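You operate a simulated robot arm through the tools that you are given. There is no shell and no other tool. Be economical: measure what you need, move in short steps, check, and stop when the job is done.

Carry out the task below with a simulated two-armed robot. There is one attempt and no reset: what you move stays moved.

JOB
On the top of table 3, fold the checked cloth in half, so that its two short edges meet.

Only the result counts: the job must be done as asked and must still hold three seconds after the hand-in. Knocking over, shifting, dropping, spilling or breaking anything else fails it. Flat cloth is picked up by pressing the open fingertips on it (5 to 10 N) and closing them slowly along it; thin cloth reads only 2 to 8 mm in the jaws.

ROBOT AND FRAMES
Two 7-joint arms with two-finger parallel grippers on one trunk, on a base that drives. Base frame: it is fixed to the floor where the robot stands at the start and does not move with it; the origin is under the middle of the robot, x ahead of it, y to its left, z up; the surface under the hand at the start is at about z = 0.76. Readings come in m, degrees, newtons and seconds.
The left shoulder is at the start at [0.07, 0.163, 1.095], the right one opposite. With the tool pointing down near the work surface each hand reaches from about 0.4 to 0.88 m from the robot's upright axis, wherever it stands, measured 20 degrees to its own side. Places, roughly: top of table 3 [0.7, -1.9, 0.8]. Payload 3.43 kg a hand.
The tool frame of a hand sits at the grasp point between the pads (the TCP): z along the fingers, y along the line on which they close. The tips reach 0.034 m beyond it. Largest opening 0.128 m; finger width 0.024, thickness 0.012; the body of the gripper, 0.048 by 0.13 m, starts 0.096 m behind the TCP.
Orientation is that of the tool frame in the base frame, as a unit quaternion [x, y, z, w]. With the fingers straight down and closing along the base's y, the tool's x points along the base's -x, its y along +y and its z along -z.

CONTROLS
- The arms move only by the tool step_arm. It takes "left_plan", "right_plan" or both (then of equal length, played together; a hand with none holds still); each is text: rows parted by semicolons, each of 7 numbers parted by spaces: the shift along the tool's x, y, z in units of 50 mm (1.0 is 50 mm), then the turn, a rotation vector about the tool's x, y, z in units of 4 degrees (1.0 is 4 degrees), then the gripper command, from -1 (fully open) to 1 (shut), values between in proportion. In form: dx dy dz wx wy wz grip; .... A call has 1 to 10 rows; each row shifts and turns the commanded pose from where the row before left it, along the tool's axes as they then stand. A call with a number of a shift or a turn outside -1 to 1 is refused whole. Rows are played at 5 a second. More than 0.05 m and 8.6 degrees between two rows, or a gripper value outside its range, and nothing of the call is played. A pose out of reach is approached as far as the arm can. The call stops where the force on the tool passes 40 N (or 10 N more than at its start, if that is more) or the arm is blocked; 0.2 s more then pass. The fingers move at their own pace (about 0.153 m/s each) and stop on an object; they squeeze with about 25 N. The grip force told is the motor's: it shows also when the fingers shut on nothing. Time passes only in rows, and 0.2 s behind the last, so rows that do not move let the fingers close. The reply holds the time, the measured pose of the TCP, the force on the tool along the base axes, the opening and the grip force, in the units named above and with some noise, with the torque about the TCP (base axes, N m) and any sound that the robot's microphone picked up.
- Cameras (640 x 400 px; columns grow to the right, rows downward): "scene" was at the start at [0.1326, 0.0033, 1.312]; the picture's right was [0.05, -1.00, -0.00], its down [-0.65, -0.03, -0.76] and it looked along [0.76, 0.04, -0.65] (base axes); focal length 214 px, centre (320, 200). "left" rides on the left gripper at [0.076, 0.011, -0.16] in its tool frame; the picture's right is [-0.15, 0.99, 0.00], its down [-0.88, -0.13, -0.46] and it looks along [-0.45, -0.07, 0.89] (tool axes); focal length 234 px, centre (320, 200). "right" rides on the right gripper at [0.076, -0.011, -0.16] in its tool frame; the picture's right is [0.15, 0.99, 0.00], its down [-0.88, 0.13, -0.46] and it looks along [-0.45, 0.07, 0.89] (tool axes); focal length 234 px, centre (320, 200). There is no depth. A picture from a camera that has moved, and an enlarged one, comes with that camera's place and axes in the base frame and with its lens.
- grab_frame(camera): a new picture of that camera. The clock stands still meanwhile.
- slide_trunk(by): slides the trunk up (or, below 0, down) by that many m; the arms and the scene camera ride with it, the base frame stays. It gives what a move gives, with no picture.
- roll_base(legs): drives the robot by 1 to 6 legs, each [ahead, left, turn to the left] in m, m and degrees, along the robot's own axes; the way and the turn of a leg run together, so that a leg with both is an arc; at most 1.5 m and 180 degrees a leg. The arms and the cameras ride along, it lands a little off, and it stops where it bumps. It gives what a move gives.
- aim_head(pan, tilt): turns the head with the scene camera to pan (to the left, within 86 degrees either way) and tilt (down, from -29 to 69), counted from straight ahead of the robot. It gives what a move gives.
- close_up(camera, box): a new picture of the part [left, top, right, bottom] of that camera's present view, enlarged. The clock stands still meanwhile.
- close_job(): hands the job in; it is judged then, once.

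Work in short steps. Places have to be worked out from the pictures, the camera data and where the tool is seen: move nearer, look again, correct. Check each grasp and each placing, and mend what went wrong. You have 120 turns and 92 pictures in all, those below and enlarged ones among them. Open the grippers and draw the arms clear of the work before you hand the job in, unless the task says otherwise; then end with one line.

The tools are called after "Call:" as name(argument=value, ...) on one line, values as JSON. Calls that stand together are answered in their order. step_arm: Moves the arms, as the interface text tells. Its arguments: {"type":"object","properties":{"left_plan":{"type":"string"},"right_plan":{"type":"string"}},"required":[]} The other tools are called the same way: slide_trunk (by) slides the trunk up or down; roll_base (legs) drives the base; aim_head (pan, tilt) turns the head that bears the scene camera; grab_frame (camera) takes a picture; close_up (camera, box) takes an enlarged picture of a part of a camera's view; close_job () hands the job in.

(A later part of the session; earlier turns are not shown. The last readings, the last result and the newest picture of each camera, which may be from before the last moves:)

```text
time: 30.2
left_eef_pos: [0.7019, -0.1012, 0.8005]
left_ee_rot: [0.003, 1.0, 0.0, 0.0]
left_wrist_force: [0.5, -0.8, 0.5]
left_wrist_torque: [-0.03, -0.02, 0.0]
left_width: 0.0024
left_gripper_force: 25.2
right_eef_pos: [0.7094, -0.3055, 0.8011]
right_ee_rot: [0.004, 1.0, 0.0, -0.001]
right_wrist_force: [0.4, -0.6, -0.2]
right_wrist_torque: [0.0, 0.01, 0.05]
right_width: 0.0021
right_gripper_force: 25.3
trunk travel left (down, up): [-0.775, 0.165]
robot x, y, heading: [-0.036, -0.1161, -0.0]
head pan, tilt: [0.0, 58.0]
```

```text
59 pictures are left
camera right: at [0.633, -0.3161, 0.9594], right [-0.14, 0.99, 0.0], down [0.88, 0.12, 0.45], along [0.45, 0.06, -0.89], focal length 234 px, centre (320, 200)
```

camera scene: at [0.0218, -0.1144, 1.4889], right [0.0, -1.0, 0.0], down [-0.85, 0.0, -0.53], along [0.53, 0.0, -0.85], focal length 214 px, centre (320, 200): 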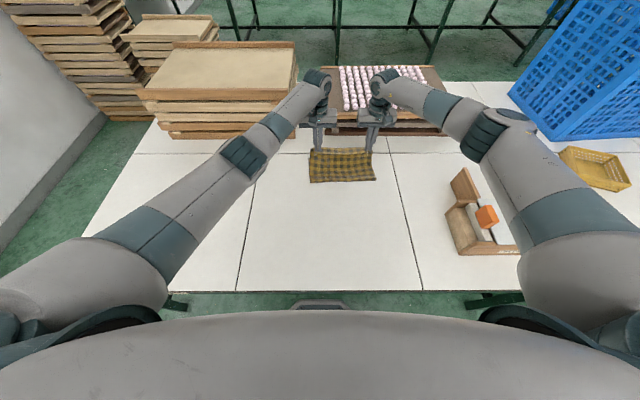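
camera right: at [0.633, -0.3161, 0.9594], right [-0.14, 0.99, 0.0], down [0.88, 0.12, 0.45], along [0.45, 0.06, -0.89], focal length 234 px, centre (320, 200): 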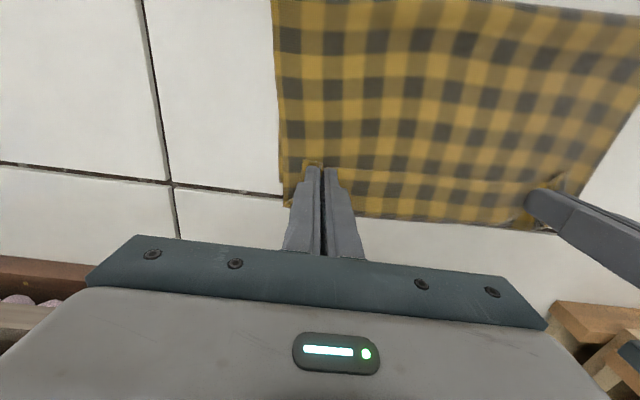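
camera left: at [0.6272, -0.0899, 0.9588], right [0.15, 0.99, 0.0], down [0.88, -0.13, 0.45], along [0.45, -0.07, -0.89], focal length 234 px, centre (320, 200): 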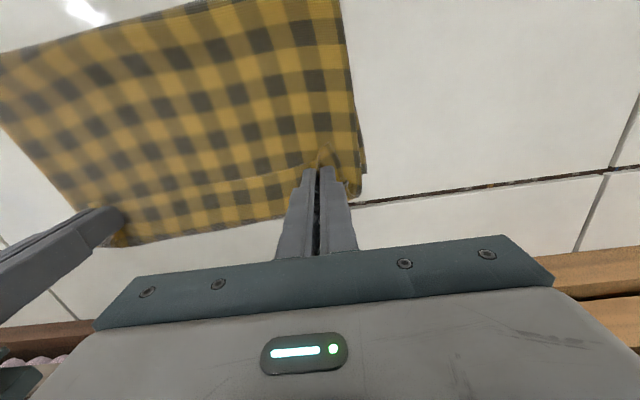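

The flap lies over the far edge properly. I lower 2 mm, open gently to let the rucks spread, then lift clear.

Call:
step_arm(left_plan="0 0 0.05 0 0 0 1; 0 0 0 0 0 0 0.9; 0 0 0 0 0 0 0.8; 0 0 0 0 0 0 0.65; 0 0 0 0 0 0 0.5; 0 0 0 0 0 0 0.375; 0 0 -0.1 0 0 0 0.375; 0 0 -0.3 0 0 0 0.375; 0 0 -0.8 0 0 0 0.375; 0 0 -0.8 0 0 0 0.375", right_plan="0 0 0.05 0 0 0 1; 0 0 0 0 0 0 0.9; 0 0 0 0 0 0 0.8; 0 0 0 0 0 0 0.65; 0 0 0 0 0 0 0.5; 0 0 0 0 0 0 0.375; 0 0 -0.1 0 0 0 0.375; 0 0 -0.3 0 0 0 0.375; 0 0 -0.8 0 0 0 0.375; 0 0 -0.8 0 0 0 0.375")

Call:
grab_frame(camera="left")

Call:
grab_frame(camera="right")

```text
time: 32.4
left_eef_pos: [0.7005, -0.1007, 0.8997]
left_ee_rot: [0.003, 1.0, 0.0, 0.0]
left_wrist_force: [-0.3, -0.3, -0.1]
left_wrist_torque: [-0.05, -0.04, -0.01]
left_width: 0.0401
left_gripper_force: 0.1
right_eef_pos: [0.7078, -0.3069, 0.8998]
right_ee_rot: [0.005, 1.0, 0.0, 0.0]
right_wrist_force: [-0.4, -0.8, -0.4]
right_wrist_torque: [-0.03, 0.0, 0.0]
right_width: 0.0397
right_gripper_force: 0.0
trunk travel left (down, up): [-0.775, 0.165]
robot x, y, heading: [-0.0352, -0.1175, -0.1]
head pan, tilt: [0.0, 58.0]
```

```text
58 pictures are left
camera left: at [0.6267, -0.09, 1.0584], right [0.15, 0.99, 0.0], down [0.88, -0.13, 0.46], along [0.45, -0.07, -0.89], focal length 234 px, centre (320, 200)
```

left: 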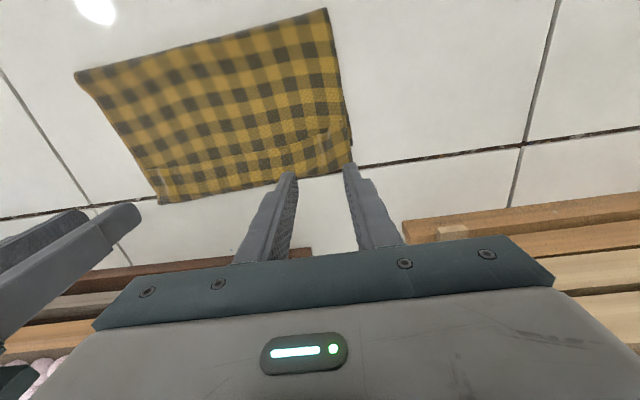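

```text
57 pictures are left
camera right: at [0.6316, -0.3173, 1.0591], right [-0.14, 0.99, 0.0], down [0.88, 0.12, 0.46], along [0.45, 0.06, -0.89], focal length 234 px, centre (320, 200)
```

right: 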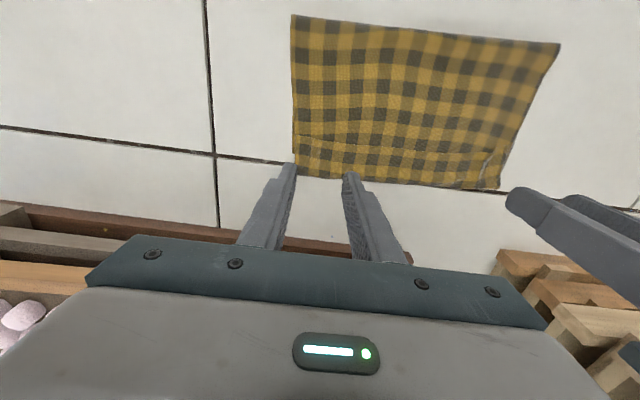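

Released. I raise the hands and draw them back to inspect the result from above.

Call:
step_arm(left_plan="0 0 -0.9 0 0 0 0; 0 0 -0.9 0 0 0 -0.5; 0.9 0.3 0 0 0 0 -1; 0.9 0.3 0 0 0 0 -1; 0.9 0.3 0 0 0 0 -1; 0.9 0.3 0 0 0 0 -1; 0 0 0 0 0 0 -1", right_plan="0 0 -0.9 0 0 0 0; 0 0 -0.9 0 0 0 -0.5; 0.9 0 0 0 0 0 -1; 0.9 0 0 0 0 0 -1; 0.9 0 0 0 0 0 -1; 0.9 0 0 0 0 0 -1; 0 0 0 0 0 0 -1")

Call:
grab_frame(camera="left")

Call:
grab_frame(camera="scene")

Call:
close_up(camera="scene", box=[280, 130, 410, 215])

```text
time: 34.0
left_eef_pos: [0.5214, -0.0432, 0.9883]
left_ee_rot: [0.002, 1.0, 0.001, -0.001]
left_wrist_force: [0.4, -0.9, -0.8]
left_wrist_torque: [0.05, 0.04, 0.04]
left_width: 0.128
left_gripper_force: 0.0
right_eef_pos: [0.5285, -0.3038, 0.9876]
right_ee_rot: [0.005, 1.0, 0.0, -0.001]
right_wrist_force: [0.4, 1.1, 0.8]
right_wrist_torque: [0.01, 0.02, -0.01]
right_width: 0.1279
right_gripper_force: 0.1
trunk travel left (down, up): [-0.775, 0.165]
robot x, y, heading: [-0.0414, -0.1125, -0.0]
head pan, tilt: [0.0, 58.0]
```

```text
56 pictures are left
camera left: at [0.4463, -0.031, 1.1473], right [0.15, 0.99, 0.0], down [0.88, -0.14, 0.45], along [0.45, -0.07, -0.89], focal length 234 px, centre (320, 200)
```

left: 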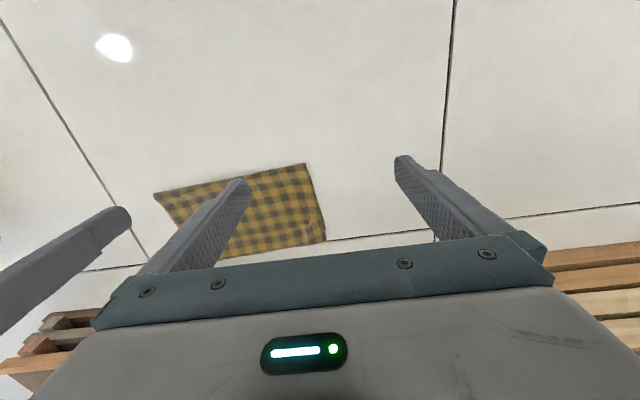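

```text
55 pictures are left
camera scene: at [0.0825, -0.1152, 1.4886], right [0.0, -1.0, 0.0], down [-0.85, 0.0, -0.53], along [0.53, 0.0, -0.85], focal length 214 px, centre (320, 200)
```

scene: 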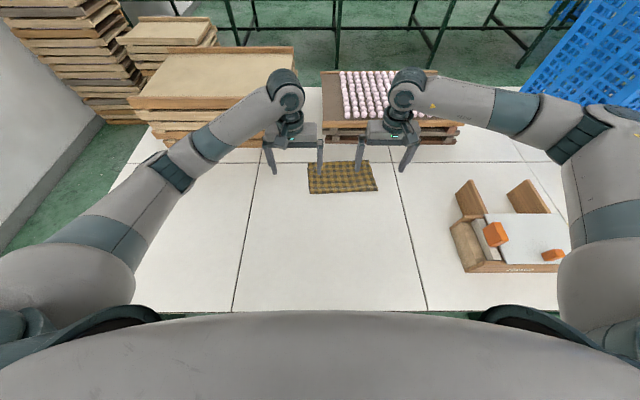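

```text
4.71 times, centred on (345, 172) of scene
camera zoom: at [0.0825, -0.1152, 1.4886], right [0.0, -1.0, 0.0], down [-0.85, 0.0, -0.53], along [0.53, 0.0, -0.85], focal length 1009 px, centre (202, 329)
```

zoom: 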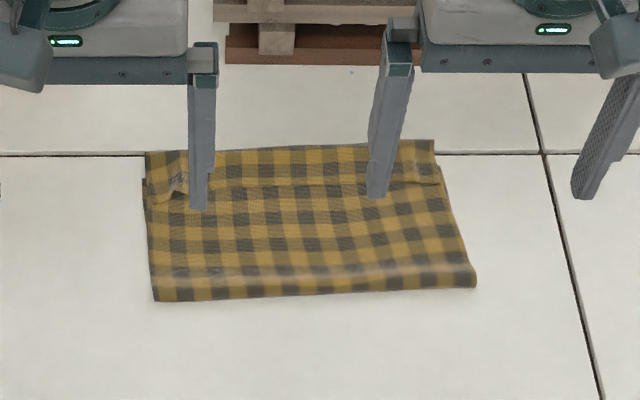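

There is a line across the flap about 3 cm short of the far edge, so I must learn whether the edges really meet. I lift the arms apart and look closer.

Call:
step_arm(left_plan="0.3 0.9 0 0 0 0 -1; 0.3 0.9 0 0 0 0 -1; 0.3 0.9 0 0 0 0 -1; 0 0.9 0 0 0 0 -1; 0 0 0 0 0 0 -1", right_plan="0 0 -0.8 0 0 0 -1; 0.6 0.4 0 0 0 0 -1; 0.6 0.4 0 0 0 0 -1; 0.6 0.4 0 0 0 0 -1; 0 0 0 0 0 0 -1")

Call:
close_up(camera="scene", box=[290, 145, 390, 210])

Call:
grab_frame(camera="right")

```text
time: 35.2
left_eef_pos: [0.4785, 0.1362, 0.9886]
left_ee_rot: [0.002, 1.0, 0.001, -0.001]
left_wrist_force: [0.4, -0.7, -0.1]
left_wrist_torque: [0.03, 0.02, 0.02]
left_width: 0.1278
left_gripper_force: 0.0
right_eef_pos: [0.4418, -0.245, 1.029]
right_ee_rot: [0.005, 1.0, 0.001, -0.002]
right_wrist_force: [0.1, -0.1, -0.5]
right_wrist_torque: [0.05, 0.05, -0.01]
right_width: 0.1279
right_gripper_force: 0.0
trunk travel left (down, up): [-0.775, 0.165]
robot x, y, heading: [-0.0375, -0.1133, -0.2]
head pan, tilt: [0.0, 58.0]
```

```text
6.15 times, centred on (340, 178) of scene
camera zoom: at [0.0821, -0.1163, 1.4887], right [0.0, -1.0, 0.0], down [-0.85, 0.0, -0.53], along [0.53, 0.0, -0.85], focal length 1320 px, centre (197, 338)
```

zoom: 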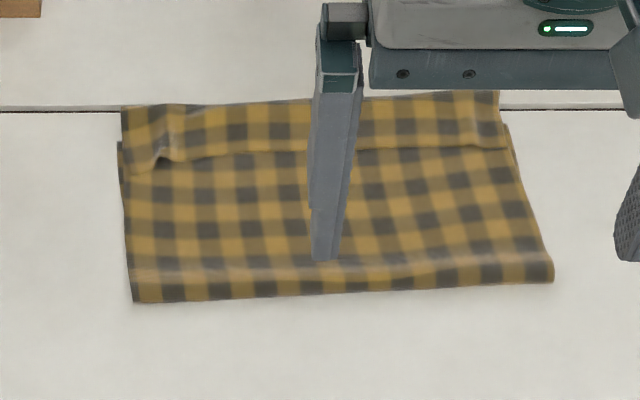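

```text
52 pictures are left
camera right: at [0.3653, -0.2551, 1.1881], right [-0.14, 0.99, 0.0], down [0.88, 0.12, 0.45], along [0.45, 0.06, -0.89], focal length 234 px, centre (320, 200)
```

right: 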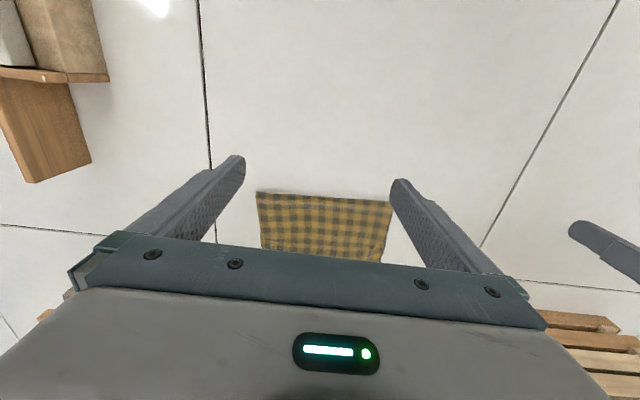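

Reading the pictures: the flap overshot to x≈0.745 and its last ~5 cm is folded back on top (edge at x≈0.692), as it hung on the wrong side of the fingers. The lower layer is unmoved (right corner ≈0.719). I go over the strip's edge for a closer look and a re-grasp.

Call:
step_arm(right_plan="-0.8 -0.2 0 0 0 0 -0.5; -0.8 -0.2 0.2 0 0 0 0; -0.8 -0.2 0.4 0 0 0 0.375; -0.8 -0.2 0.4 0 0 0 0.375; -0.8 -0.1 0.4 0 0 0 0.375; -0.6 -0.1 0.4 0 0 0 0.375; 0 0 0.4 0 0 0 0.375; 0 0 0 0 0 0 0.375; 0 0 0 0 0 0 0.375", left_plan="-0.6 -0.7 0 0 0 0 -0.5; -0.6 -0.7 0 0 0 0 0; -0.6 -0.7 0 0 0 0 0.375; -0.6 -0.7 0.2 0 0 0 0.375; -0.6 -0.7 0.3 0 0 0 0.375; -0.6 -0.7 0.3 0 0 0 0.375; -0.6 -0.7 0.3 0 0 0 0.375; -0.2 -0.2 0.3 0 0 0 0.375; 0 0 0 0 0 0 0.375")

Call:
grab_frame(camera="left")

Call:
grab_frame(camera="right")

```text
time: 37.2
left_eef_pos: [0.6996, -0.1193, 0.9183]
left_ee_rot: [0.002, 1.0, 0.001, 0.0]
left_wrist_force: [0.2, -0.5, 1.4]
left_wrist_torque: [0.02, -0.05, 0.01]
left_width: 0.0397
left_gripper_force: 0.1
right_eef_pos: [0.6722, -0.2963, 0.9201]
right_ee_rot: [0.004, 1.0, -0.001, 0.0]
right_wrist_force: [-0.2, -0.3, 0.1]
right_wrist_torque: [-0.02, 0.02, 0.01]
right_width: 0.0399
right_gripper_force: 0.0
trunk travel left (down, up): [-0.775, 0.165]
robot x, y, heading: [-0.0371, -0.1116, -0.2]
head pan, tilt: [0.0, 58.0]
```

```text
51 pictures are left
camera left: at [0.624, -0.1062, 1.0778], right [0.15, 0.99, 0.0], down [0.88, -0.13, 0.46], along [0.45, -0.07, -0.89], focal length 234 px, centre (320, 200)
```

left: 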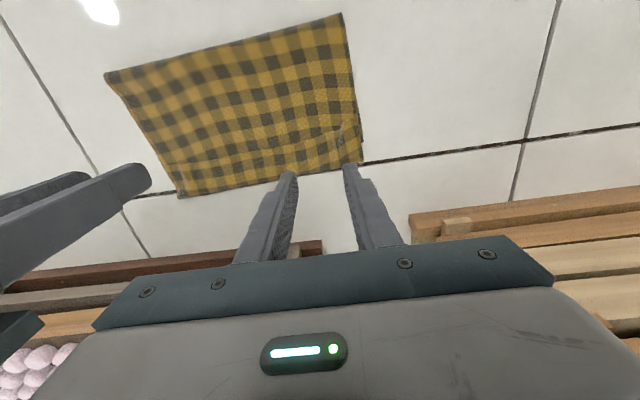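

```text
50 pictures are left
camera right: at [0.5954, -0.3062, 1.0783], right [-0.14, 0.99, 0.0], down [0.88, 0.12, 0.46], along [0.45, 0.06, -0.89], focal length 234 px, centre (320, 200)
```

right: 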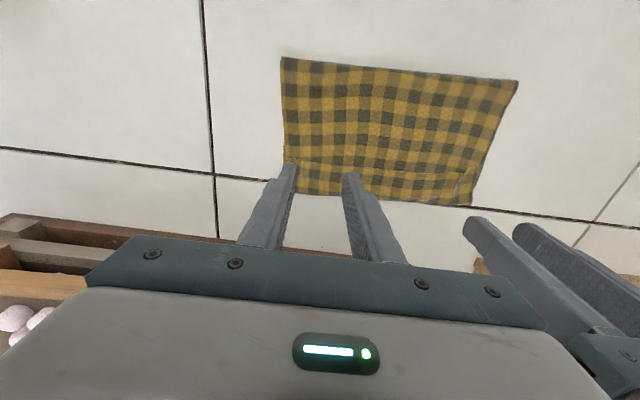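

Call:
close_up(camera="left", box=[160, 90, 380, 210])

Call:
close_up(camera="right", box=[270, 130, 490, 220])

```text
2.91 times, centred on (270, 150) of left
camera zoom: at [0.624, -0.1062, 1.0778], right [0.15, 0.99, 0.0], down [0.88, -0.13, 0.46], along [0.45, -0.07, -0.89], focal length 681 px, centre (466, 346)
```

zoom: 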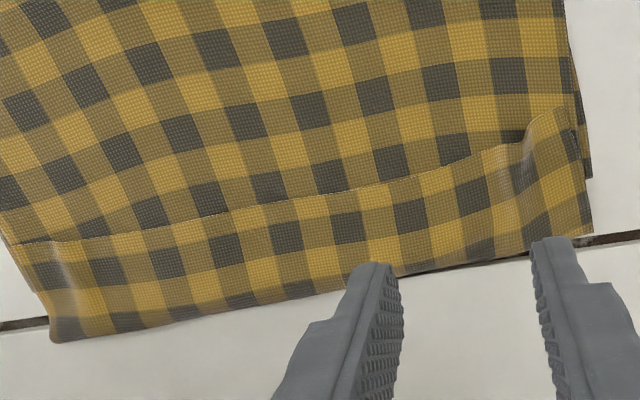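

```text
2.91 times, centred on (380, 175) of right
camera zoom: at [0.5954, -0.3062, 1.0783], right [-0.14, 0.99, 0.0], down [0.88, 0.12, 0.46], along [0.45, 0.06, -0.89], focal length 681 px, centre (146, 273)
```

zoom: 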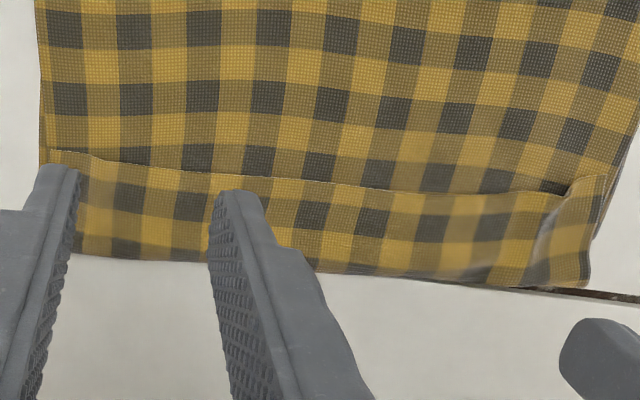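

Confirmed: a ~4.5 cm strip with the edge (x≈0.69) folded back on top. I will pinch just that strip by its edge with both hands, so I lower to ~6 mm above it.

Call:
step_arm(left_plan="0.03 -0.12 0.5 0 0 0 0.4; 0 0 0.6 0 0 0 0.4; 0 0 0.6 0 0 0 0.4; 0 0 0.5 0 0 0 0.4; 0 0 0 0 0 0 0.4", right_plan="-0.6 -0.17 0.5 0 0 0 0.4; 0 0 0.6 0 0 0 0.4; 0 0 0.6 0 0 0 0.4; 0 0 0.5 0 0 0 0.4; 0 0 0 0 0 0 0.4")

Call:
grab_frame(camera="left")

Call:
grab_frame(camera="right")

```text
time: 38.4
left_eef_pos: [0.6964, -0.1239, 0.8083]
left_ee_rot: [0.002, 1.0, 0.0, 0.0]
left_wrist_force: [-0.6, 0.9, -0.7]
left_wrist_torque: [0.03, -0.01, 0.02]
left_width: 0.0386
left_gripper_force: 0.0
right_eef_pos: [0.7007, -0.3039, 0.8097]
right_ee_rot: [0.004, 1.0, 0.001, 0.0]
right_wrist_force: [0.2, 0.1, -0.6]
right_wrist_torque: [0.0, -0.02, 0.01]
right_width: 0.0382
right_gripper_force: 0.1
trunk travel left (down, up): [-0.775, 0.165]
robot x, y, heading: [-0.036, -0.1132, -0.3]
head pan, tilt: [0.0, 58.0]
```

```text
47 pictures are left
camera left: at [0.6211, -0.1117, 0.9664], right [0.15, 0.99, 0.0], down [0.88, -0.13, 0.46], along [0.45, -0.07, -0.89], focal length 234 px, centre (320, 200)
```

left: 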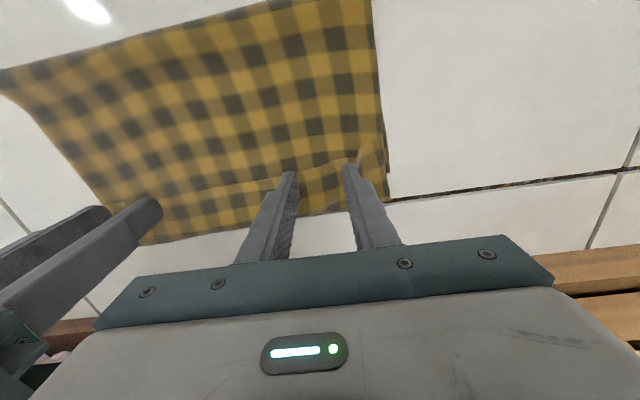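

```text
46 pictures are left
camera right: at [0.6238, -0.3139, 0.969], right [-0.14, 0.99, 0.0], down [0.88, 0.12, 0.46], along [0.45, 0.06, -0.89], focal length 234 px, centre (320, 200)
```

right: 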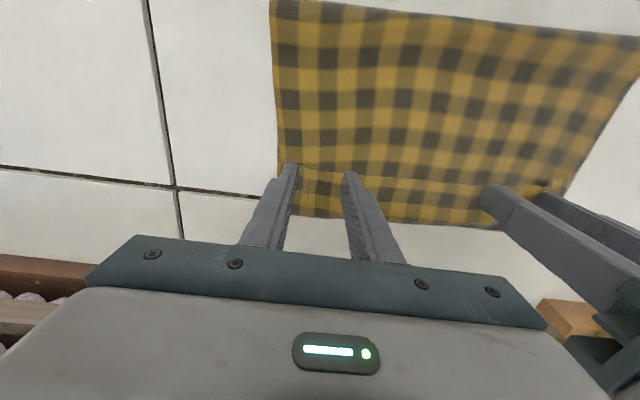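

Fingers sit astride the strip's edge as planned. I creep down to contact.

Call:
step_arm(left_plan="0 0 0.08 0 0 0 0.4; 0 0 0.06 0 0 0 0.4; 0 0 0.04 0 0 0 0.4; 0 0 0 0 0 0 0.4", right_plan="0 0 0.08 0 0 0 0.4; 0 0 0.06 0 0 0 0.4; 0 0 0.06 0 0 0 0.4; 0 0 0 0 0 0 0.4")

```text
time: 39.4
left_eef_pos: [0.6962, -0.1237, 0.7997]
left_ee_rot: [0.002, 1.0, 0.0, -0.001]
left_wrist_force: [0.3, 0.9, -0.2]
left_wrist_torque: [-0.02, 0.01, -0.01]
left_width: 0.0382
left_gripper_force: 0.1
right_eef_pos: [0.6996, -0.3047, 0.7999]
right_ee_rot: [0.004, 1.0, -0.001, 0.001]
right_wrist_force: [-1.3, -0.5, 0.7]
right_wrist_torque: [0.0, 0.0, -0.02]
right_width: 0.0386
right_gripper_force: 0.1
trunk travel left (down, up): [-0.775, 0.165]
robot x, y, heading: [-0.035, -0.1136, -0.2]
head pan, tilt: [0.0, 58.0]
```

Call:
step_arm(left_plan="0 0 0.05 0 0 0 0.4; 0 0 0 0 0 0 0.4", right_plan="0 0 0.05 0 0 0 0.4; 0 0 0 0 0 0 0.4")

```text
time: 40.0
left_eef_pos: [0.6969, -0.1242, 0.7977]
left_ee_rot: [0.003, 1.0, -0.001, 0.0]
left_wrist_force: [1.1, -1.4, 0.5]
left_wrist_torque: [-0.02, 0.02, -0.02]
left_width: 0.0386
left_gripper_force: 0.0
right_eef_pos: [0.7002, -0.3047, 0.797]
right_ee_rot: [0.004, 1.0, 0.0, 0.0]
right_wrist_force: [-0.1, 0.2, 3.4]
right_wrist_torque: [-0.05, -0.02, -0.04]
right_width: 0.0383
right_gripper_force: 0.0
trunk travel left (down, up): [-0.775, 0.165]
robot x, y, heading: [-0.0332, -0.1126, -0.2]
head pan, tilt: [0.0, 58.0]
```

The right just touches (3 N), the left nearly; I go down 1 mm on the left and a hair on the right.

Call:
step_arm(left_plan="0 0 0.025 0 0 0 0.4; 0 0 0 0 0 0 0.4", right_plan="0 0 0.006 0 0 0 0.4; 0 0 0 0 0 0 0.4")

```text
time: 40.6
left_eef_pos: [0.6955, -0.1224, 0.7975]
left_ee_rot: [0.003, 1.0, 0.0, 0.0]
left_wrist_force: [1.3, -0.1, 2.9]
left_wrist_torque: [-0.01, -0.06, 0.01]
left_width: 0.0385
left_gripper_force: 0.1
right_eef_pos: [0.7008, -0.3048, 0.7965]
right_ee_rot: [0.005, 1.0, 0.0, 0.0]
right_wrist_force: [0.6, 1.0, 5.5]
right_wrist_torque: [-0.04, -0.06, 0.01]
right_width: 0.038
right_gripper_force: 0.1
trunk travel left (down, up): [-0.775, 0.165]
robot x, y, heading: [-0.0347, -0.1136, -0.2]
head pan, tilt: [0.0, 58.0]
```

Light contact of 3–6 N, good for taking only the top layer: with a hair more on the left I close slowly, then lift 15 mm to test.

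Call:
step_arm(left_plan="0 0 0.01 0 0 0 0.45; 0 0 0 0 0 0 0.52; 0 0 0 0 0 0 0.6; 0 0 0 0 0 0 0.68; 0 0 0 0 0 0 0.76; 0 0 0 0 0 0 0.84; 0 0 0 0 0 0 0.92; 0 0 0 0 0 0 1; 0 0 0 0 0 0 1; 0 0 0 0 0 0 1", right_plan="0 0 0 0 0 0 0.45; 0 0 0 0 0 0 0.52; 0 0 0 0 0 0 0.6; 0 0 0 0 0 0 0.68; 0 0 0 0 0 0 0.76; 0 0 0 0 0 0 0.84; 0 0 0 0 0 0 0.92; 0 0 0 0 0 0 1; 0 0 0 0 0 0 1; 0 0 0 0 0 0 1")

Call:
step_arm(left_plan="0 0 -0.2 0 0 0 1; 0 0 -0.4 0 0 0 1; 0 0 0 0 0 0 1", right_plan="0 0 -0.2 0 0 0 1; 0 0 -0.4 0 0 0 1; 0 0 0 0 0 0 1")

Call:
grab_frame(camera="left")

Call:
grab_frame(camera="right")

```text
time: 42.8
left_eef_pos: [0.695, -0.1265, 0.7965]
left_ee_rot: [0.003, 1.0, -0.001, 0.001]
left_wrist_force: [0.9, -11.2, 8.7]
left_wrist_torque: [-0.41, -0.1, -0.03]
left_width: 0.0048
left_gripper_force: 25.3
right_eef_pos: [0.6991, -0.304, 0.7979]
right_ee_rot: [0.004, 1.0, 0.0, 0.0]
right_wrist_force: [-0.5, 12.6, 2.4]
right_wrist_torque: [0.4, 0.03, 0.14]
right_width: 0.002
right_gripper_force: 25.0
trunk travel left (down, up): [-0.775, 0.165]
robot x, y, heading: [-0.0385, -0.1111, -0.1]
head pan, tilt: [0.0, 58.0]
```

```text
time: 43.6
left_eef_pos: [0.6977, -0.1242, 0.826]
left_ee_rot: [0.002, 1.0, 0.0, -0.001]
left_wrist_force: [1.5, -15.4, 0.0]
left_wrist_torque: [-0.48, -0.04, -0.06]
left_width: 0.0042
left_gripper_force: 25.3
right_eef_pos: [0.6991, -0.3045, 0.8264]
right_ee_rot: [0.004, 1.0, 0.0, -0.001]
right_wrist_force: [-0.2, 14.9, -0.4]
right_wrist_torque: [0.51, 0.03, 0.18]
right_width: 0.0022
right_gripper_force: 25.2
trunk travel left (down, up): [-0.775, 0.165]
robot x, y, heading: [-0.036, -0.1113, -0.2]
head pan, tilt: [0.0, 58.0]
```

```text
45 pictures are left
camera left: at [0.6217, -0.1115, 0.985], right [0.15, 0.99, 0.0], down [0.88, -0.14, 0.45], along [0.45, -0.07, -0.89], focal length 234 px, centre (320, 200)
```

left: 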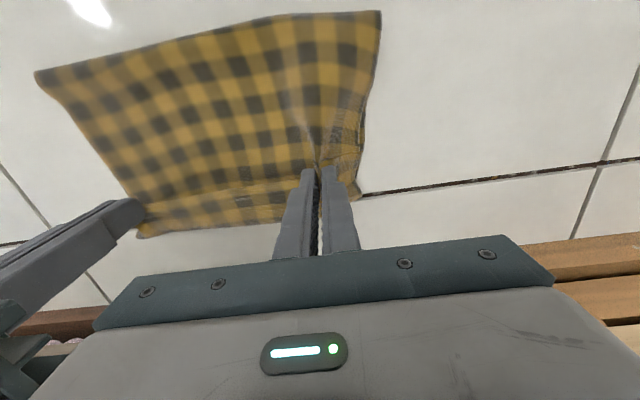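

```text
44 pictures are left
camera right: at [0.6227, -0.3145, 0.9853], right [-0.14, 0.99, 0.0], down [0.88, 0.12, 0.45], along [0.45, 0.06, -0.89], focal length 234 px, centre (320, 200)
```

right: 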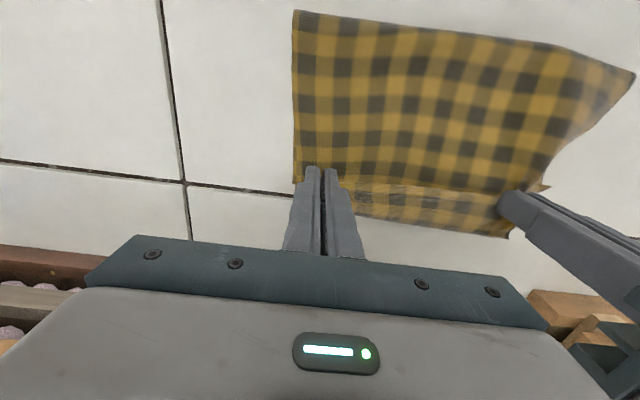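

The left jaws took two layers (4.8 mm), the right only the strip. I lower both, open the left, and lift the right alone to raise the strip.

Call:
step_arm(left_plan="0 0 0.3 0 0 0 1; 0 0 0.25 0 0 0 1; 0 0 0 0 0 0 0.8; 0 0 0 0 0 0 0.6; 0 0 0 0 0 0 0.4; 0 0 -0.2 0 0 0 0.4; 0 0 -0.8 0 0 0 0.4; 0 0 -0.8 0 0 0 0.4; 0 0 0 0 0 0 0.4", right_plan="0 0 0.3 0 0 0 1; 0 0 0.2 0 0 0 1; 0 0 0 0 0 0 1; 0 0 0 0 0 0 1; 0 0 0 0 0 0 1; 0 0 -0.4 0 0 0 1; 0 0 -0.4 0 0 0 1; 0 0 -0.4 0 0 0 1; 0 0 0 0 0 0 1")

Call:
grab_frame(camera="left")

Call:
grab_frame(camera="right")

```text
time: 45.6
left_eef_pos: [0.6966, -0.123, 0.8848]
left_ee_rot: [0.002, 1.0, 0.0, -0.001]
left_wrist_force: [-0.2, -0.1, 1.0]
left_wrist_torque: [0.0, -0.03, 0.01]
left_width: 0.0383
left_gripper_force: 0.0
right_eef_pos: [0.6987, -0.3049, 0.8606]
right_ee_rot: [0.005, 1.0, -0.001, -0.001]
right_wrist_force: [0.7, 0.1, 0.0]
right_wrist_torque: [0.01, 0.03, 0.01]
right_width: 0.002
right_gripper_force: 25.0
trunk travel left (down, up): [-0.775, 0.165]
robot x, y, heading: [-0.0347, -0.111, -0.4]
head pan, tilt: [0.0, 58.0]
```

```text
43 pictures are left
camera left: at [0.6212, -0.1101, 1.045], right [0.15, 0.99, 0.0], down [0.88, -0.13, 0.45], along [0.45, -0.07, -0.89], focal length 234 px, centre (320, 200)
```

left: 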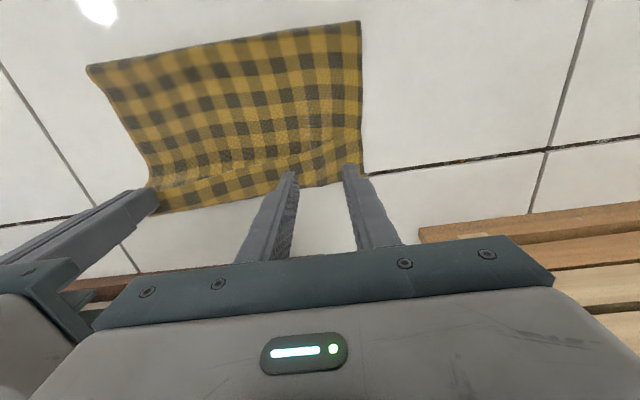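

```text
42 pictures are left
camera right: at [0.6232, -0.3155, 1.02], right [-0.14, 0.99, 0.0], down [0.88, 0.12, 0.45], along [0.45, 0.06, -0.89], focal length 234 px, centre (320, 200)
```

right: 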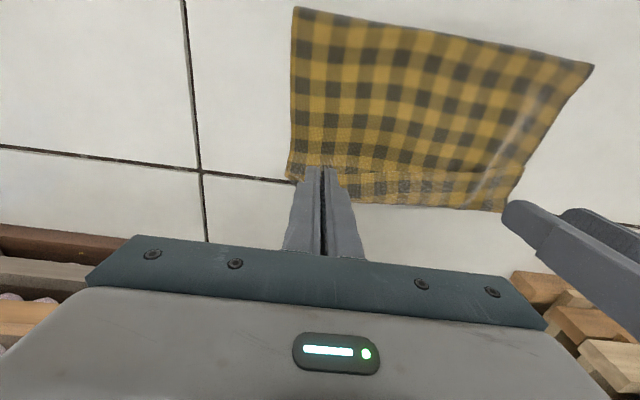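

The right corner's strip is lifted cleanly. I enlarge the left view to find the strip's edge for the left hand.

Call:
close_up(camera="left", box=[140, 90, 380, 220])

```text
2.67 times, centred on (260, 155) of left
camera zoom: at [0.6212, -0.1101, 1.045], right [0.15, 0.99, 0.0], down [0.88, -0.13, 0.45], along [0.45, -0.07, -0.89], focal length 624 px, centre (480, 320)
```

zoom: 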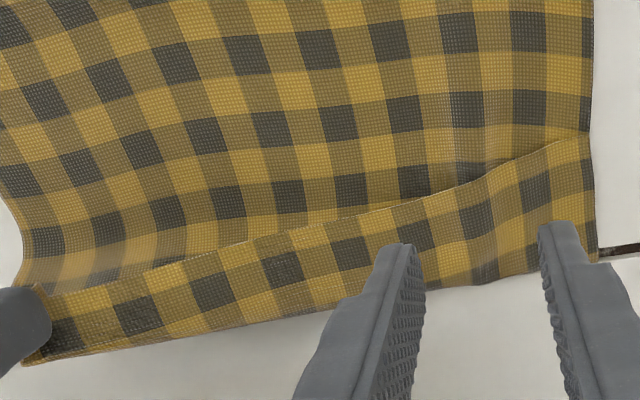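

Strip edge near the left corner runs (0.681,-0.074)–(0.687,-0.112). I come down there with narrower jaws (~30 mm) and lighter touch.

Call:
step_arm(left_plan="0.06 0.36 0.4 0 0 0 0.53; 0 0 0.6 0 0 0 0.53; 0 0 0.5 0 0 0 0.53; 0 0 0.18 0 0 0 0.53; 0 0 0 0 0 0 0.53")

```text
time: 46.8
left_eef_pos: [0.693, -0.1047, 0.8034]
left_ee_rot: [0.003, 1.0, 0.0, 0.001]
left_wrist_force: [-0.3, -0.1, 1.5]
left_wrist_torque: [-0.02, 0.02, 0.01]
left_width: 0.0301
left_gripper_force: 0.0
right_eef_pos: [0.6995, -0.3059, 0.8614]
right_ee_rot: [0.004, 1.0, 0.001, 0.0]
right_wrist_force: [0.5, 0.8, -0.6]
right_wrist_torque: [-0.02, 0.01, 0.01]
right_width: 0.002
right_gripper_force: 24.9
trunk travel left (down, up): [-0.775, 0.165]
robot x, y, heading: [-0.0358, -0.1181, -0.3]
head pan, tilt: [0.0, 58.0]
```

Call:
step_arm(left_plan="0 0 0.06 0 0 0 0.53; 0 0 0.05 0 0 0 0.53; 0 0 0 0 0 0 0.53")

```text
time: 47.6
left_eef_pos: [0.6928, -0.1068, 0.7988]
left_ee_rot: [0.002, 1.0, 0.0, 0.0]
left_wrist_force: [0.6, -0.8, 3.5]
left_wrist_torque: [-0.05, -0.05, 0.01]
left_width: 0.0306
left_gripper_force: 0.3
right_eef_pos: [0.6993, -0.3052, 0.8628]
right_ee_rot: [0.005, 1.0, -0.001, 0.0]
right_wrist_force: [-0.3, 0.5, -0.2]
right_wrist_torque: [-0.02, -0.02, 0.03]
right_width: 0.002
right_gripper_force: 25.0
trunk travel left (down, up): [-0.775, 0.165]
robot x, y, heading: [-0.036, -0.1112, -0.3]
head pan, tilt: [0.0, 58.0]
```

Contact at 3.5 N — light enough. I close slowly and read the jaw width.

Call:
step_arm(left_plan="0 0 0 0 0 0 0.6; 0 0 0 0 0 0 0.67; 0 0 0 0 0 0 0.74; 0 0 0 0 0 0 0.81; 0 0 0 0 0 0 0.88; 0 0 0 0 0 0 0.95; 0 0 0 0 0 0 1; 0 0 0 0 0 0 1; 0 0 -0.3 0 0 0 1; 0 0 -0.3 0 0 0 1")

Call:
grab_frame(camera="left")

```text
time: 49.8
left_eef_pos: [0.6922, -0.1042, 0.8284]
left_ee_rot: [0.002, 1.0, 0.001, -0.001]
left_wrist_force: [0.4, -0.3, 0.3]
left_wrist_torque: [-0.01, -0.02, 0.01]
left_width: 0.002
left_gripper_force: 24.5
right_eef_pos: [0.6998, -0.3059, 0.8609]
right_ee_rot: [0.006, 1.0, -0.001, 0.0]
right_wrist_force: [-0.1, 0.5, -0.5]
right_wrist_torque: [-0.02, 0.01, 0.01]
right_width: 0.0018
right_gripper_force: 25.2
trunk travel left (down, up): [-0.775, 0.165]
robot x, y, heading: [-0.0351, -0.1135, -0.1]
head pan, tilt: [0.0, 58.0]
```

```text
40 pictures are left
camera left: at [0.6175, -0.0928, 0.9871], right [0.15, 0.99, 0.0], down [0.88, -0.13, 0.45], along [0.45, -0.07, -0.89], focal length 234 px, centre (320, 200)
```

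left: 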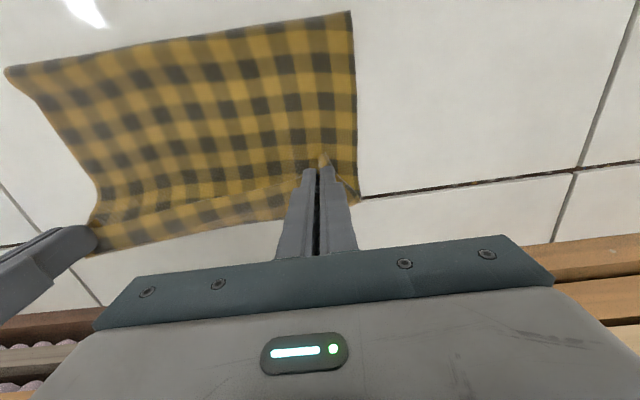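

Single layer on the left now (2.0 mm). I raise both corners and bring them back above the intended fold line, so that the flap hangs free and unrolls.

Call:
step_arm(left_plan="0 0 -0.8 0 0 0 1; 0.4 0 -0.7 0 0 0 1; 0.7 0 -0.5 0 0 0 1; 0.8 0 -0.3 0 0 0 1; 0.74 0 -0.2 0 0 0 1; 0 0 0 0 0 0 1", right_plan="0 0 -0.4 0 0 0 1; 0.5 0 -0.5 0 0 0 1; 0.75 0 -0.4 0 0 0 1; 0.8 0 -0.3 0 0 0 1; 0.75 0 -0.3 0 0 0 1; 0 0 0 0 0 0 1")

Call:
grab_frame(camera="left")

Call:
close_up(camera="scene", box=[250, 100, 430, 220])

```text
time: 51.2
left_eef_pos: [0.5625, -0.104, 0.9522]
left_ee_rot: [0.003, 1.0, -0.001, -0.002]
left_wrist_force: [0.7, -0.8, -0.1]
left_wrist_torque: [0.01, 0.03, -0.01]
left_width: 0.0021
left_gripper_force: 25.1
right_eef_pos: [0.561, -0.303, 0.9573]
right_ee_rot: [0.004, 1.0, -0.002, -0.001]
right_wrist_force: [0.9, 0.7, 0.1]
right_wrist_torque: [-0.03, 0.02, 0.06]
right_width: 0.0019
right_gripper_force: 25.0
trunk travel left (down, up): [-0.775, 0.165]
robot x, y, heading: [-0.0347, -0.1116, -0.2]
head pan, tilt: [0.0, 58.0]
```

```text
39 pictures are left
camera left: at [0.4881, -0.0911, 1.1117], right [0.15, 0.99, 0.0], down [0.88, -0.13, 0.45], along [0.45, -0.07, -0.89], focal length 234 px, centre (320, 200)
```

left: 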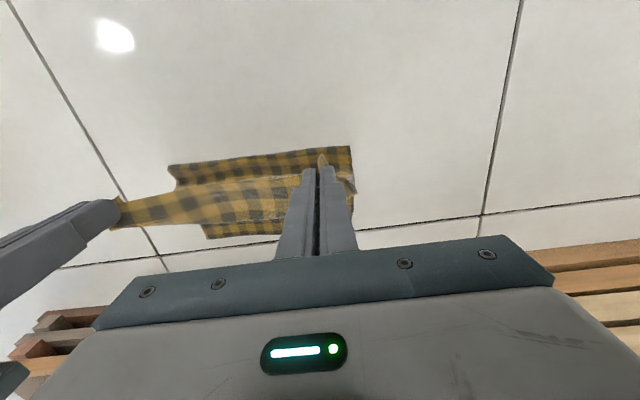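

```text
3.33 times, centred on (340, 160) of scene
camera zoom: at [0.0829, -0.1136, 1.4886], right [0.0, -1.0, 0.0], down [-0.85, 0.0, -0.53], along [0.53, 0.0, -0.85], focal length 715 px, centre (253, 333)
```

zoom: 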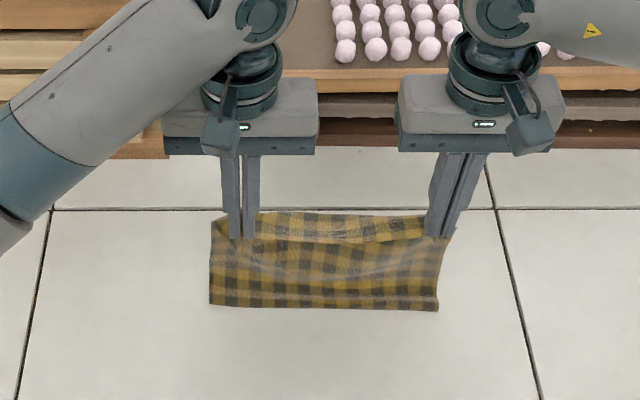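

The flap hangs free but the fold stands at x≈0.58, since lower cloth was pulled up. I lay it back toward the robot first, to bring the fold line back to ≈0.53.

Call:
step_arm(left_plan="0.6 0 -0.1 0 0 0 1; 0.7 -0.04 0.3 0 0 0 1; 0.7 -0.04 0.4 0 0 0 1; 0.7 -0.04 0.5 0 0 0 1; 0.7 -0.04 0.6 0 0 0 1; 0 0 0 0 0 0 1", right_plan="0.6 0 -0.1 0 0 0 1; 0.7 -0.04 0.3 0 0 0 1; 0.7 -0.04 0.4 0 0 0 1; 0.7 -0.04 0.5 0 0 0 1; 0.7 -0.04 0.6 0 0 0 1; 0 0 0 0 0 0 1")

Call:
grab_frame(camera="scene")

Call:
close_up(camera="scene", box=[250, 130, 430, 250])

```text
time: 52.6
left_eef_pos: [0.3907, -0.1132, 0.867]
left_ee_rot: [0.002, 1.0, 0.0, -0.001]
left_wrist_force: [-0.3, -0.1, -0.7]
left_wrist_torque: [0.04, 0.02, 0.01]
left_width: 0.0021
left_gripper_force: 25.2
right_eef_pos: [0.3899, -0.3108, 0.8703]
right_ee_rot: [0.004, 1.0, -0.001, -0.001]
right_wrist_force: [0.4, -0.4, -0.1]
right_wrist_torque: [-0.03, 0.02, 0.0]
right_width: 0.002
right_gripper_force: 25.6
trunk travel left (down, up): [-0.775, 0.165]
robot x, y, heading: [-0.038, -0.1138, -0.1]
head pan, tilt: [0.0, 58.0]
```

```text
37 pictures are left
camera scene: at [0.0821, -0.1142, 1.4887], right [0.0, -1.0, 0.0], down [-0.85, 0.0, -0.53], along [0.53, 0.0, -0.85], focal length 214 px, centre (320, 200)
```

scene: 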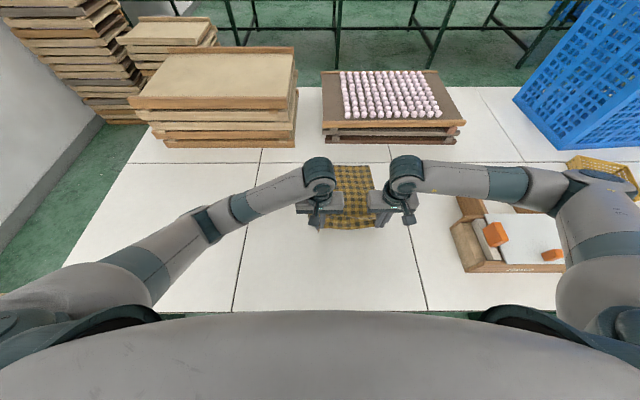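

```text
3.33 times, centred on (340, 190) of scene
camera zoom: at [0.0821, -0.1142, 1.4887], right [0.0, -1.0, 0.0], down [-0.85, 0.0, -0.53], along [0.53, 0.0, -0.85], focal length 715 px, centre (253, 233)
```

zoom: 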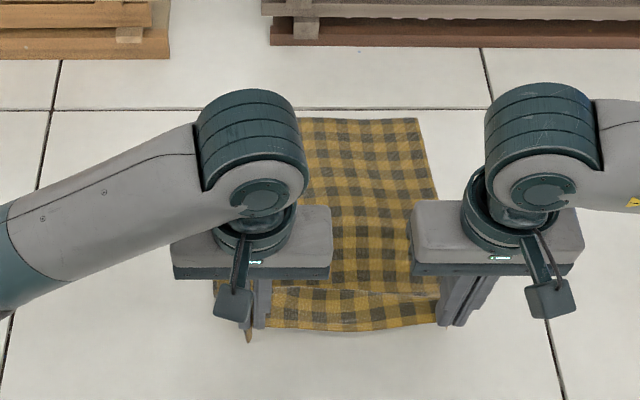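

The far half is laid down well (far edge x≈0.72). Now I carry the edge over again along a taut arc.

Call:
step_arm(left_plan="-0.3 0 -0.5 0 0 0 1; -0.3 0 -0.5 0 0 0 1; -0.75 0.02 -0.6 0 0 0 1; -0.8 0.02 -0.26 0 0 0 1; -0.8 0.02 0 0 0 0 1; -0.8 0.02 0.2 0 0 0 1; -0.7 0.04 0.4 0 0 0 1; -0.6 0.04 0.52 0 0 0 1; -0.35 0 0.54 0 0 0 1; 0 0 0 0 0 0 1", right_plan="-0.3 0 -0.5 0 0 0 1; -0.3 0 -0.5 0 0 0 1; -0.75 0.02 -0.6 0 0 0 1; -0.8 0.02 -0.26 0 0 0 1; -0.8 0.02 0 0 0 0 1; -0.8 0.02 0.2 0 0 0 1; -0.7 0.02 0.4 0 0 0 1; -0.6 0.02 0.52 0 0 0 1; -0.35 0 0.54 0 0 0 1; 0 0 0 0 0 0 1")

Call:
grab_frame(camera="left")

Call:
grab_frame(camera="right")

Call:
close_up(camera="scene", box=[250, 110, 430, 230])

```text
time: 54.8
left_eef_pos: [0.6622, -0.1049, 0.8806]
left_ee_rot: [0.004, 1.0, 0.001, -0.001]
left_wrist_force: [0.3, -0.8, 0.6]
left_wrist_torque: [0.01, -0.04, -0.01]
left_width: 0.002
left_gripper_force: 25.1
right_eef_pos: [0.6598, -0.3083, 0.8824]
right_ee_rot: [0.006, 1.0, -0.001, 0.0]
right_wrist_force: [-0.8, 0.1, -1.1]
right_wrist_torque: [-0.03, -0.01, -0.02]
right_width: 0.0019
right_gripper_force: 24.7
trunk travel left (down, up): [-0.775, 0.165]
robot x, y, heading: [-0.0394, -0.1157, -0.4]
head pan, tilt: [0.0, 58.0]
```

```text
35 pictures are left
camera left: at [0.5862, -0.0928, 1.0392], right [0.15, 0.99, 0.0], down [0.88, -0.13, 0.46], along [0.45, -0.07, -0.89], focal length 234 px, centre (320, 200)
```

left: 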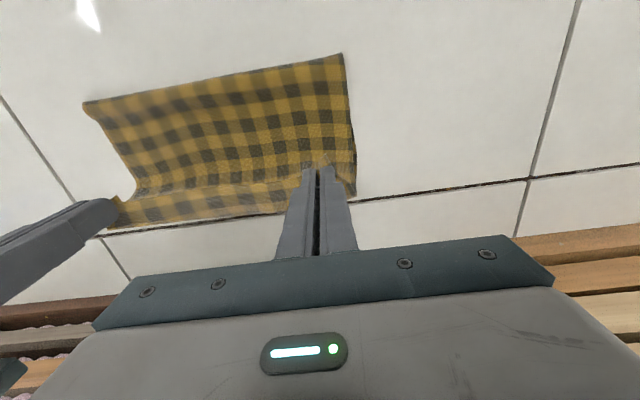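

```text
34 pictures are left
camera right: at [0.5833, -0.3187, 1.0412], right [-0.14, 0.99, 0.0], down [0.88, 0.12, 0.46], along [0.45, 0.06, -0.89], focal length 234 px, centre (320, 200)
```

right: 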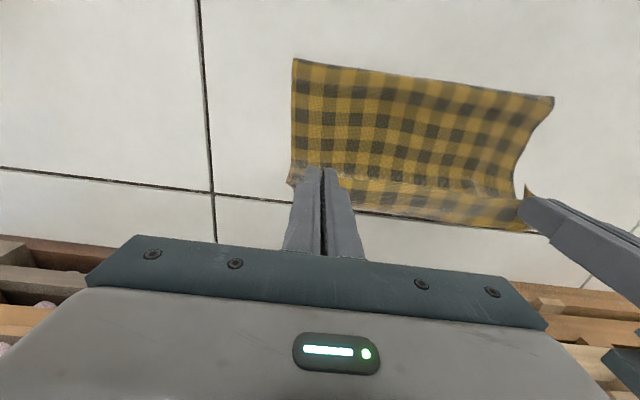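

```text
3.33 times, centred on (340, 170) of scene
camera zoom: at [0.0802, -0.1143, 1.4889], right [0.0, -1.0, 0.0], down [-0.85, 0.0, -0.53], along [0.53, 0.0, -0.85], focal length 715 px, centre (253, 300)
```

zoom: 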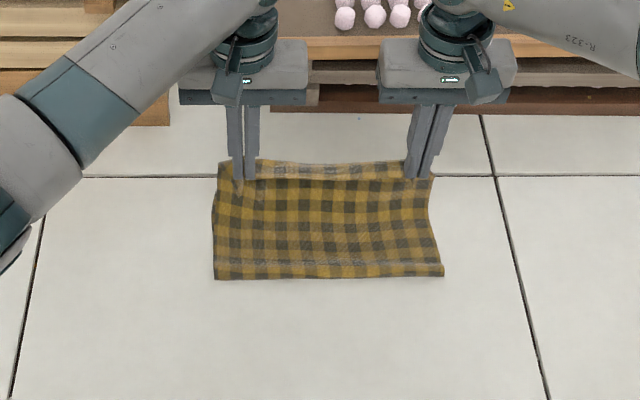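

The loop now bulges past the fingers again, because with the fingers down the cloth body leaves them on the far side. I'll turn the held edge over instead: raise a little, tilt both hands sideways (fingers inward), then roll about the fingers.

Call:
step_arm(left_plan="0.4 0 -0.5 1 0 0 1; 0.4 0 -0.5 1 0 0 1; 0 0 0 1 0 0 1; 0 0 0 1 0 0 1; 0 0 0 1 0 0 1; 0 0 0 1 0 0 1; 0 0 0 1 0 0 1; 0 0 0 1 0 0 1; 0 0 0 1 0 0 1; 0 0 0 1 0 0 1", right_plan="0.4 0 -0.5 -1 0 0 1; 0.4 0 -0.5 -1 0 0 1; 0 0 0 -1 0 0 1; 0 0 0 -1 0 0 1; 0 0 0 -1 0 0 1; 0 0 0 -1 0 0 1; 0 0 0 -1 0 0 1; 0 0 0 -1 0 0 1; 0 0 0 -1 0 0 1; 0 0 0 -1 0 0 1")

Call:
grab_frame(camera="scene")

```text
time: 57.0
left_eef_pos: [0.6215, -0.1033, 0.9295]
left_ee_rot: [0.002, 0.939, -0.343, -0.001]
left_wrist_force: [-0.4, 0.0, 0.4]
left_wrist_torque: [0.02, -0.01, 0.0]
left_width: 0.0021
left_gripper_force: 25.0
right_eef_pos: [0.618, -0.3075, 0.9308]
right_ee_rot: [0.004, 0.94, 0.342, 0.002]
right_wrist_force: [0.0, 0.8, -0.5]
right_wrist_torque: [-0.02, 0.02, -0.01]
right_width: 0.002
right_gripper_force: 25.0
trunk travel left (down, up): [-0.775, 0.165]
robot x, y, heading: [-0.0385, -0.1108, 0.0]
head pan, tilt: [0.0, 58.0]
```

```text
32 pictures are left
camera scene: at [0.0811, -0.1146, 1.4888], right [0.0, -1.0, 0.0], down [-0.85, 0.0, -0.53], along [0.53, 0.0, -0.85], focal length 214 px, centre (320, 200)
```

scene: 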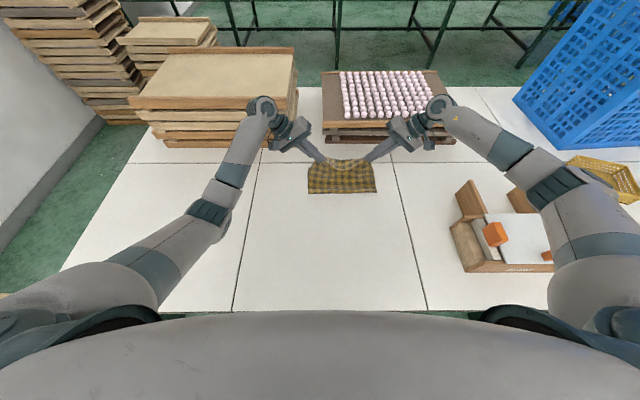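

The tilt works and the hands are clear. Now I roll about the fingers, first 40°.

Call:
step_arm(left_plan="0 0 0 0 0 -1 1; 0 0 0 0 0 -1 1; 0 0 0 0 0 -1 1; 0 0 0 0 0 -1 1; 0 0 0 0 0 -1 1; 0 0 0 0 0 -1 1; 0 0 0 0 0 -1 1; 0 0 0 0 0 -1 1; 0 0 0 0 0 -1 1; 0 0 0 0 0 -1 1", right_plan="0 0 0 0 0 1 1; 0 0 0 0 0 1 1; 0 0 0 0 0 1 1; 0 0 0 0 0 1 1; 0 0 0 0 0 1 1; 0 0 0 0 0 1 1; 0 0 0 0 0 1 1; 0 0 0 0 0 1 1; 0 0 0 0 0 1 1; 0 0 0 0 0 1 1")

Call:
step_arm(left_plan="0 0 0 0 0 -1 1; 0 0 0 0 0 -1 1; 0 0 0 0 0 -1 1; 0 0 0 0 0 -1 1; 0 0 0 0 0 -1 1; 0 0 0 0 0 -1 1; 0 0 0 0 0 -1 1; 0 0 0 0 0 -1 1; 0 0 0 0 0 -1 1; 0 0 0 0 0 -1 1", right_plan="0 0 0 0 0 1 1; 0 0 0 0 0 1 1; 0 0 0 0 0 1 1; 0 0 0 0 0 1 1; 0 0 0 0 0 1 1; 0 0 0 0 0 1 1; 0 0 0 0 0 1 1; 0 0 0 0 0 1 1; 0 0 0 0 0 1 1; 0 0 0 0 0 1 1")

Call:
close_up(camera="scene", box=[230, 90, 460, 230])

```text
time: 59.2
left_eef_pos: [0.6211, -0.1027, 0.9289]
left_ee_rot: [-0.32, 0.883, -0.321, -0.119]
left_wrist_force: [-0.5, -0.2, -0.8]
left_wrist_torque: [0.01, 0.02, 0.02]
left_width: 0.0024
left_gripper_force: 25.3
right_eef_pos: [0.6195, -0.3075, 0.9293]
right_ee_rot: [0.326, 0.882, 0.321, -0.115]
right_wrist_force: [0.8, -0.5, 0.3]
right_wrist_torque: [0.0, 0.0, 0.04]
right_width: 0.0017
right_gripper_force: 25.2
trunk travel left (down, up): [-0.775, 0.165]
robot x, y, heading: [-0.0379, -0.1099, -0.6]
head pan, tilt: [0.0, 58.0]
```

```text
time: 61.4
left_eef_pos: [0.6212, -0.1039, 0.9273]
left_ee_rot: [-0.603, 0.72, -0.262, -0.221]
left_wrist_force: [-0.3, -0.2, 0.1]
left_wrist_torque: [-0.04, -0.03, -0.02]
left_width: 0.0024
left_gripper_force: 25.1
right_eef_pos: [0.6199, -0.3094, 0.9308]
right_ee_rot: [0.608, 0.716, 0.263, -0.219]
right_wrist_force: [-0.8, -0.2, 1.1]
right_wrist_torque: [0.0, -0.04, 0.03]
right_width: 0.002
right_gripper_force: 25.2
trunk travel left (down, up): [-0.775, 0.165]
robot x, y, heading: [-0.0395, -0.1126, -0.4]
head pan, tilt: [0.0, 58.0]
```

```text
2.78 times, centred on (345, 160) of scene
camera zoom: at [0.0812, -0.1146, 1.4888], right [0.0, -1.0, 0.0], down [-0.85, 0.0, -0.53], along [0.53, 0.0, -0.85], focal length 597 px, centre (250, 311)
```

zoom: 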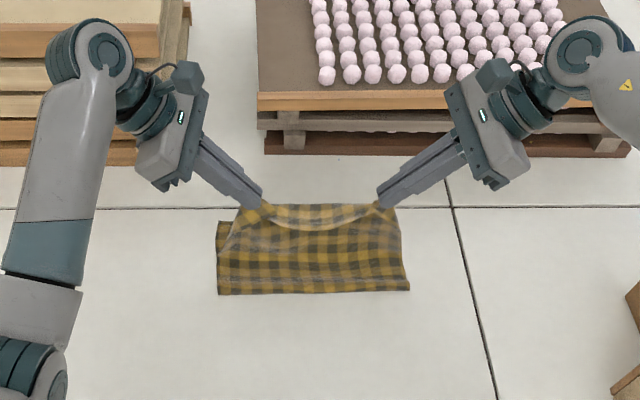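

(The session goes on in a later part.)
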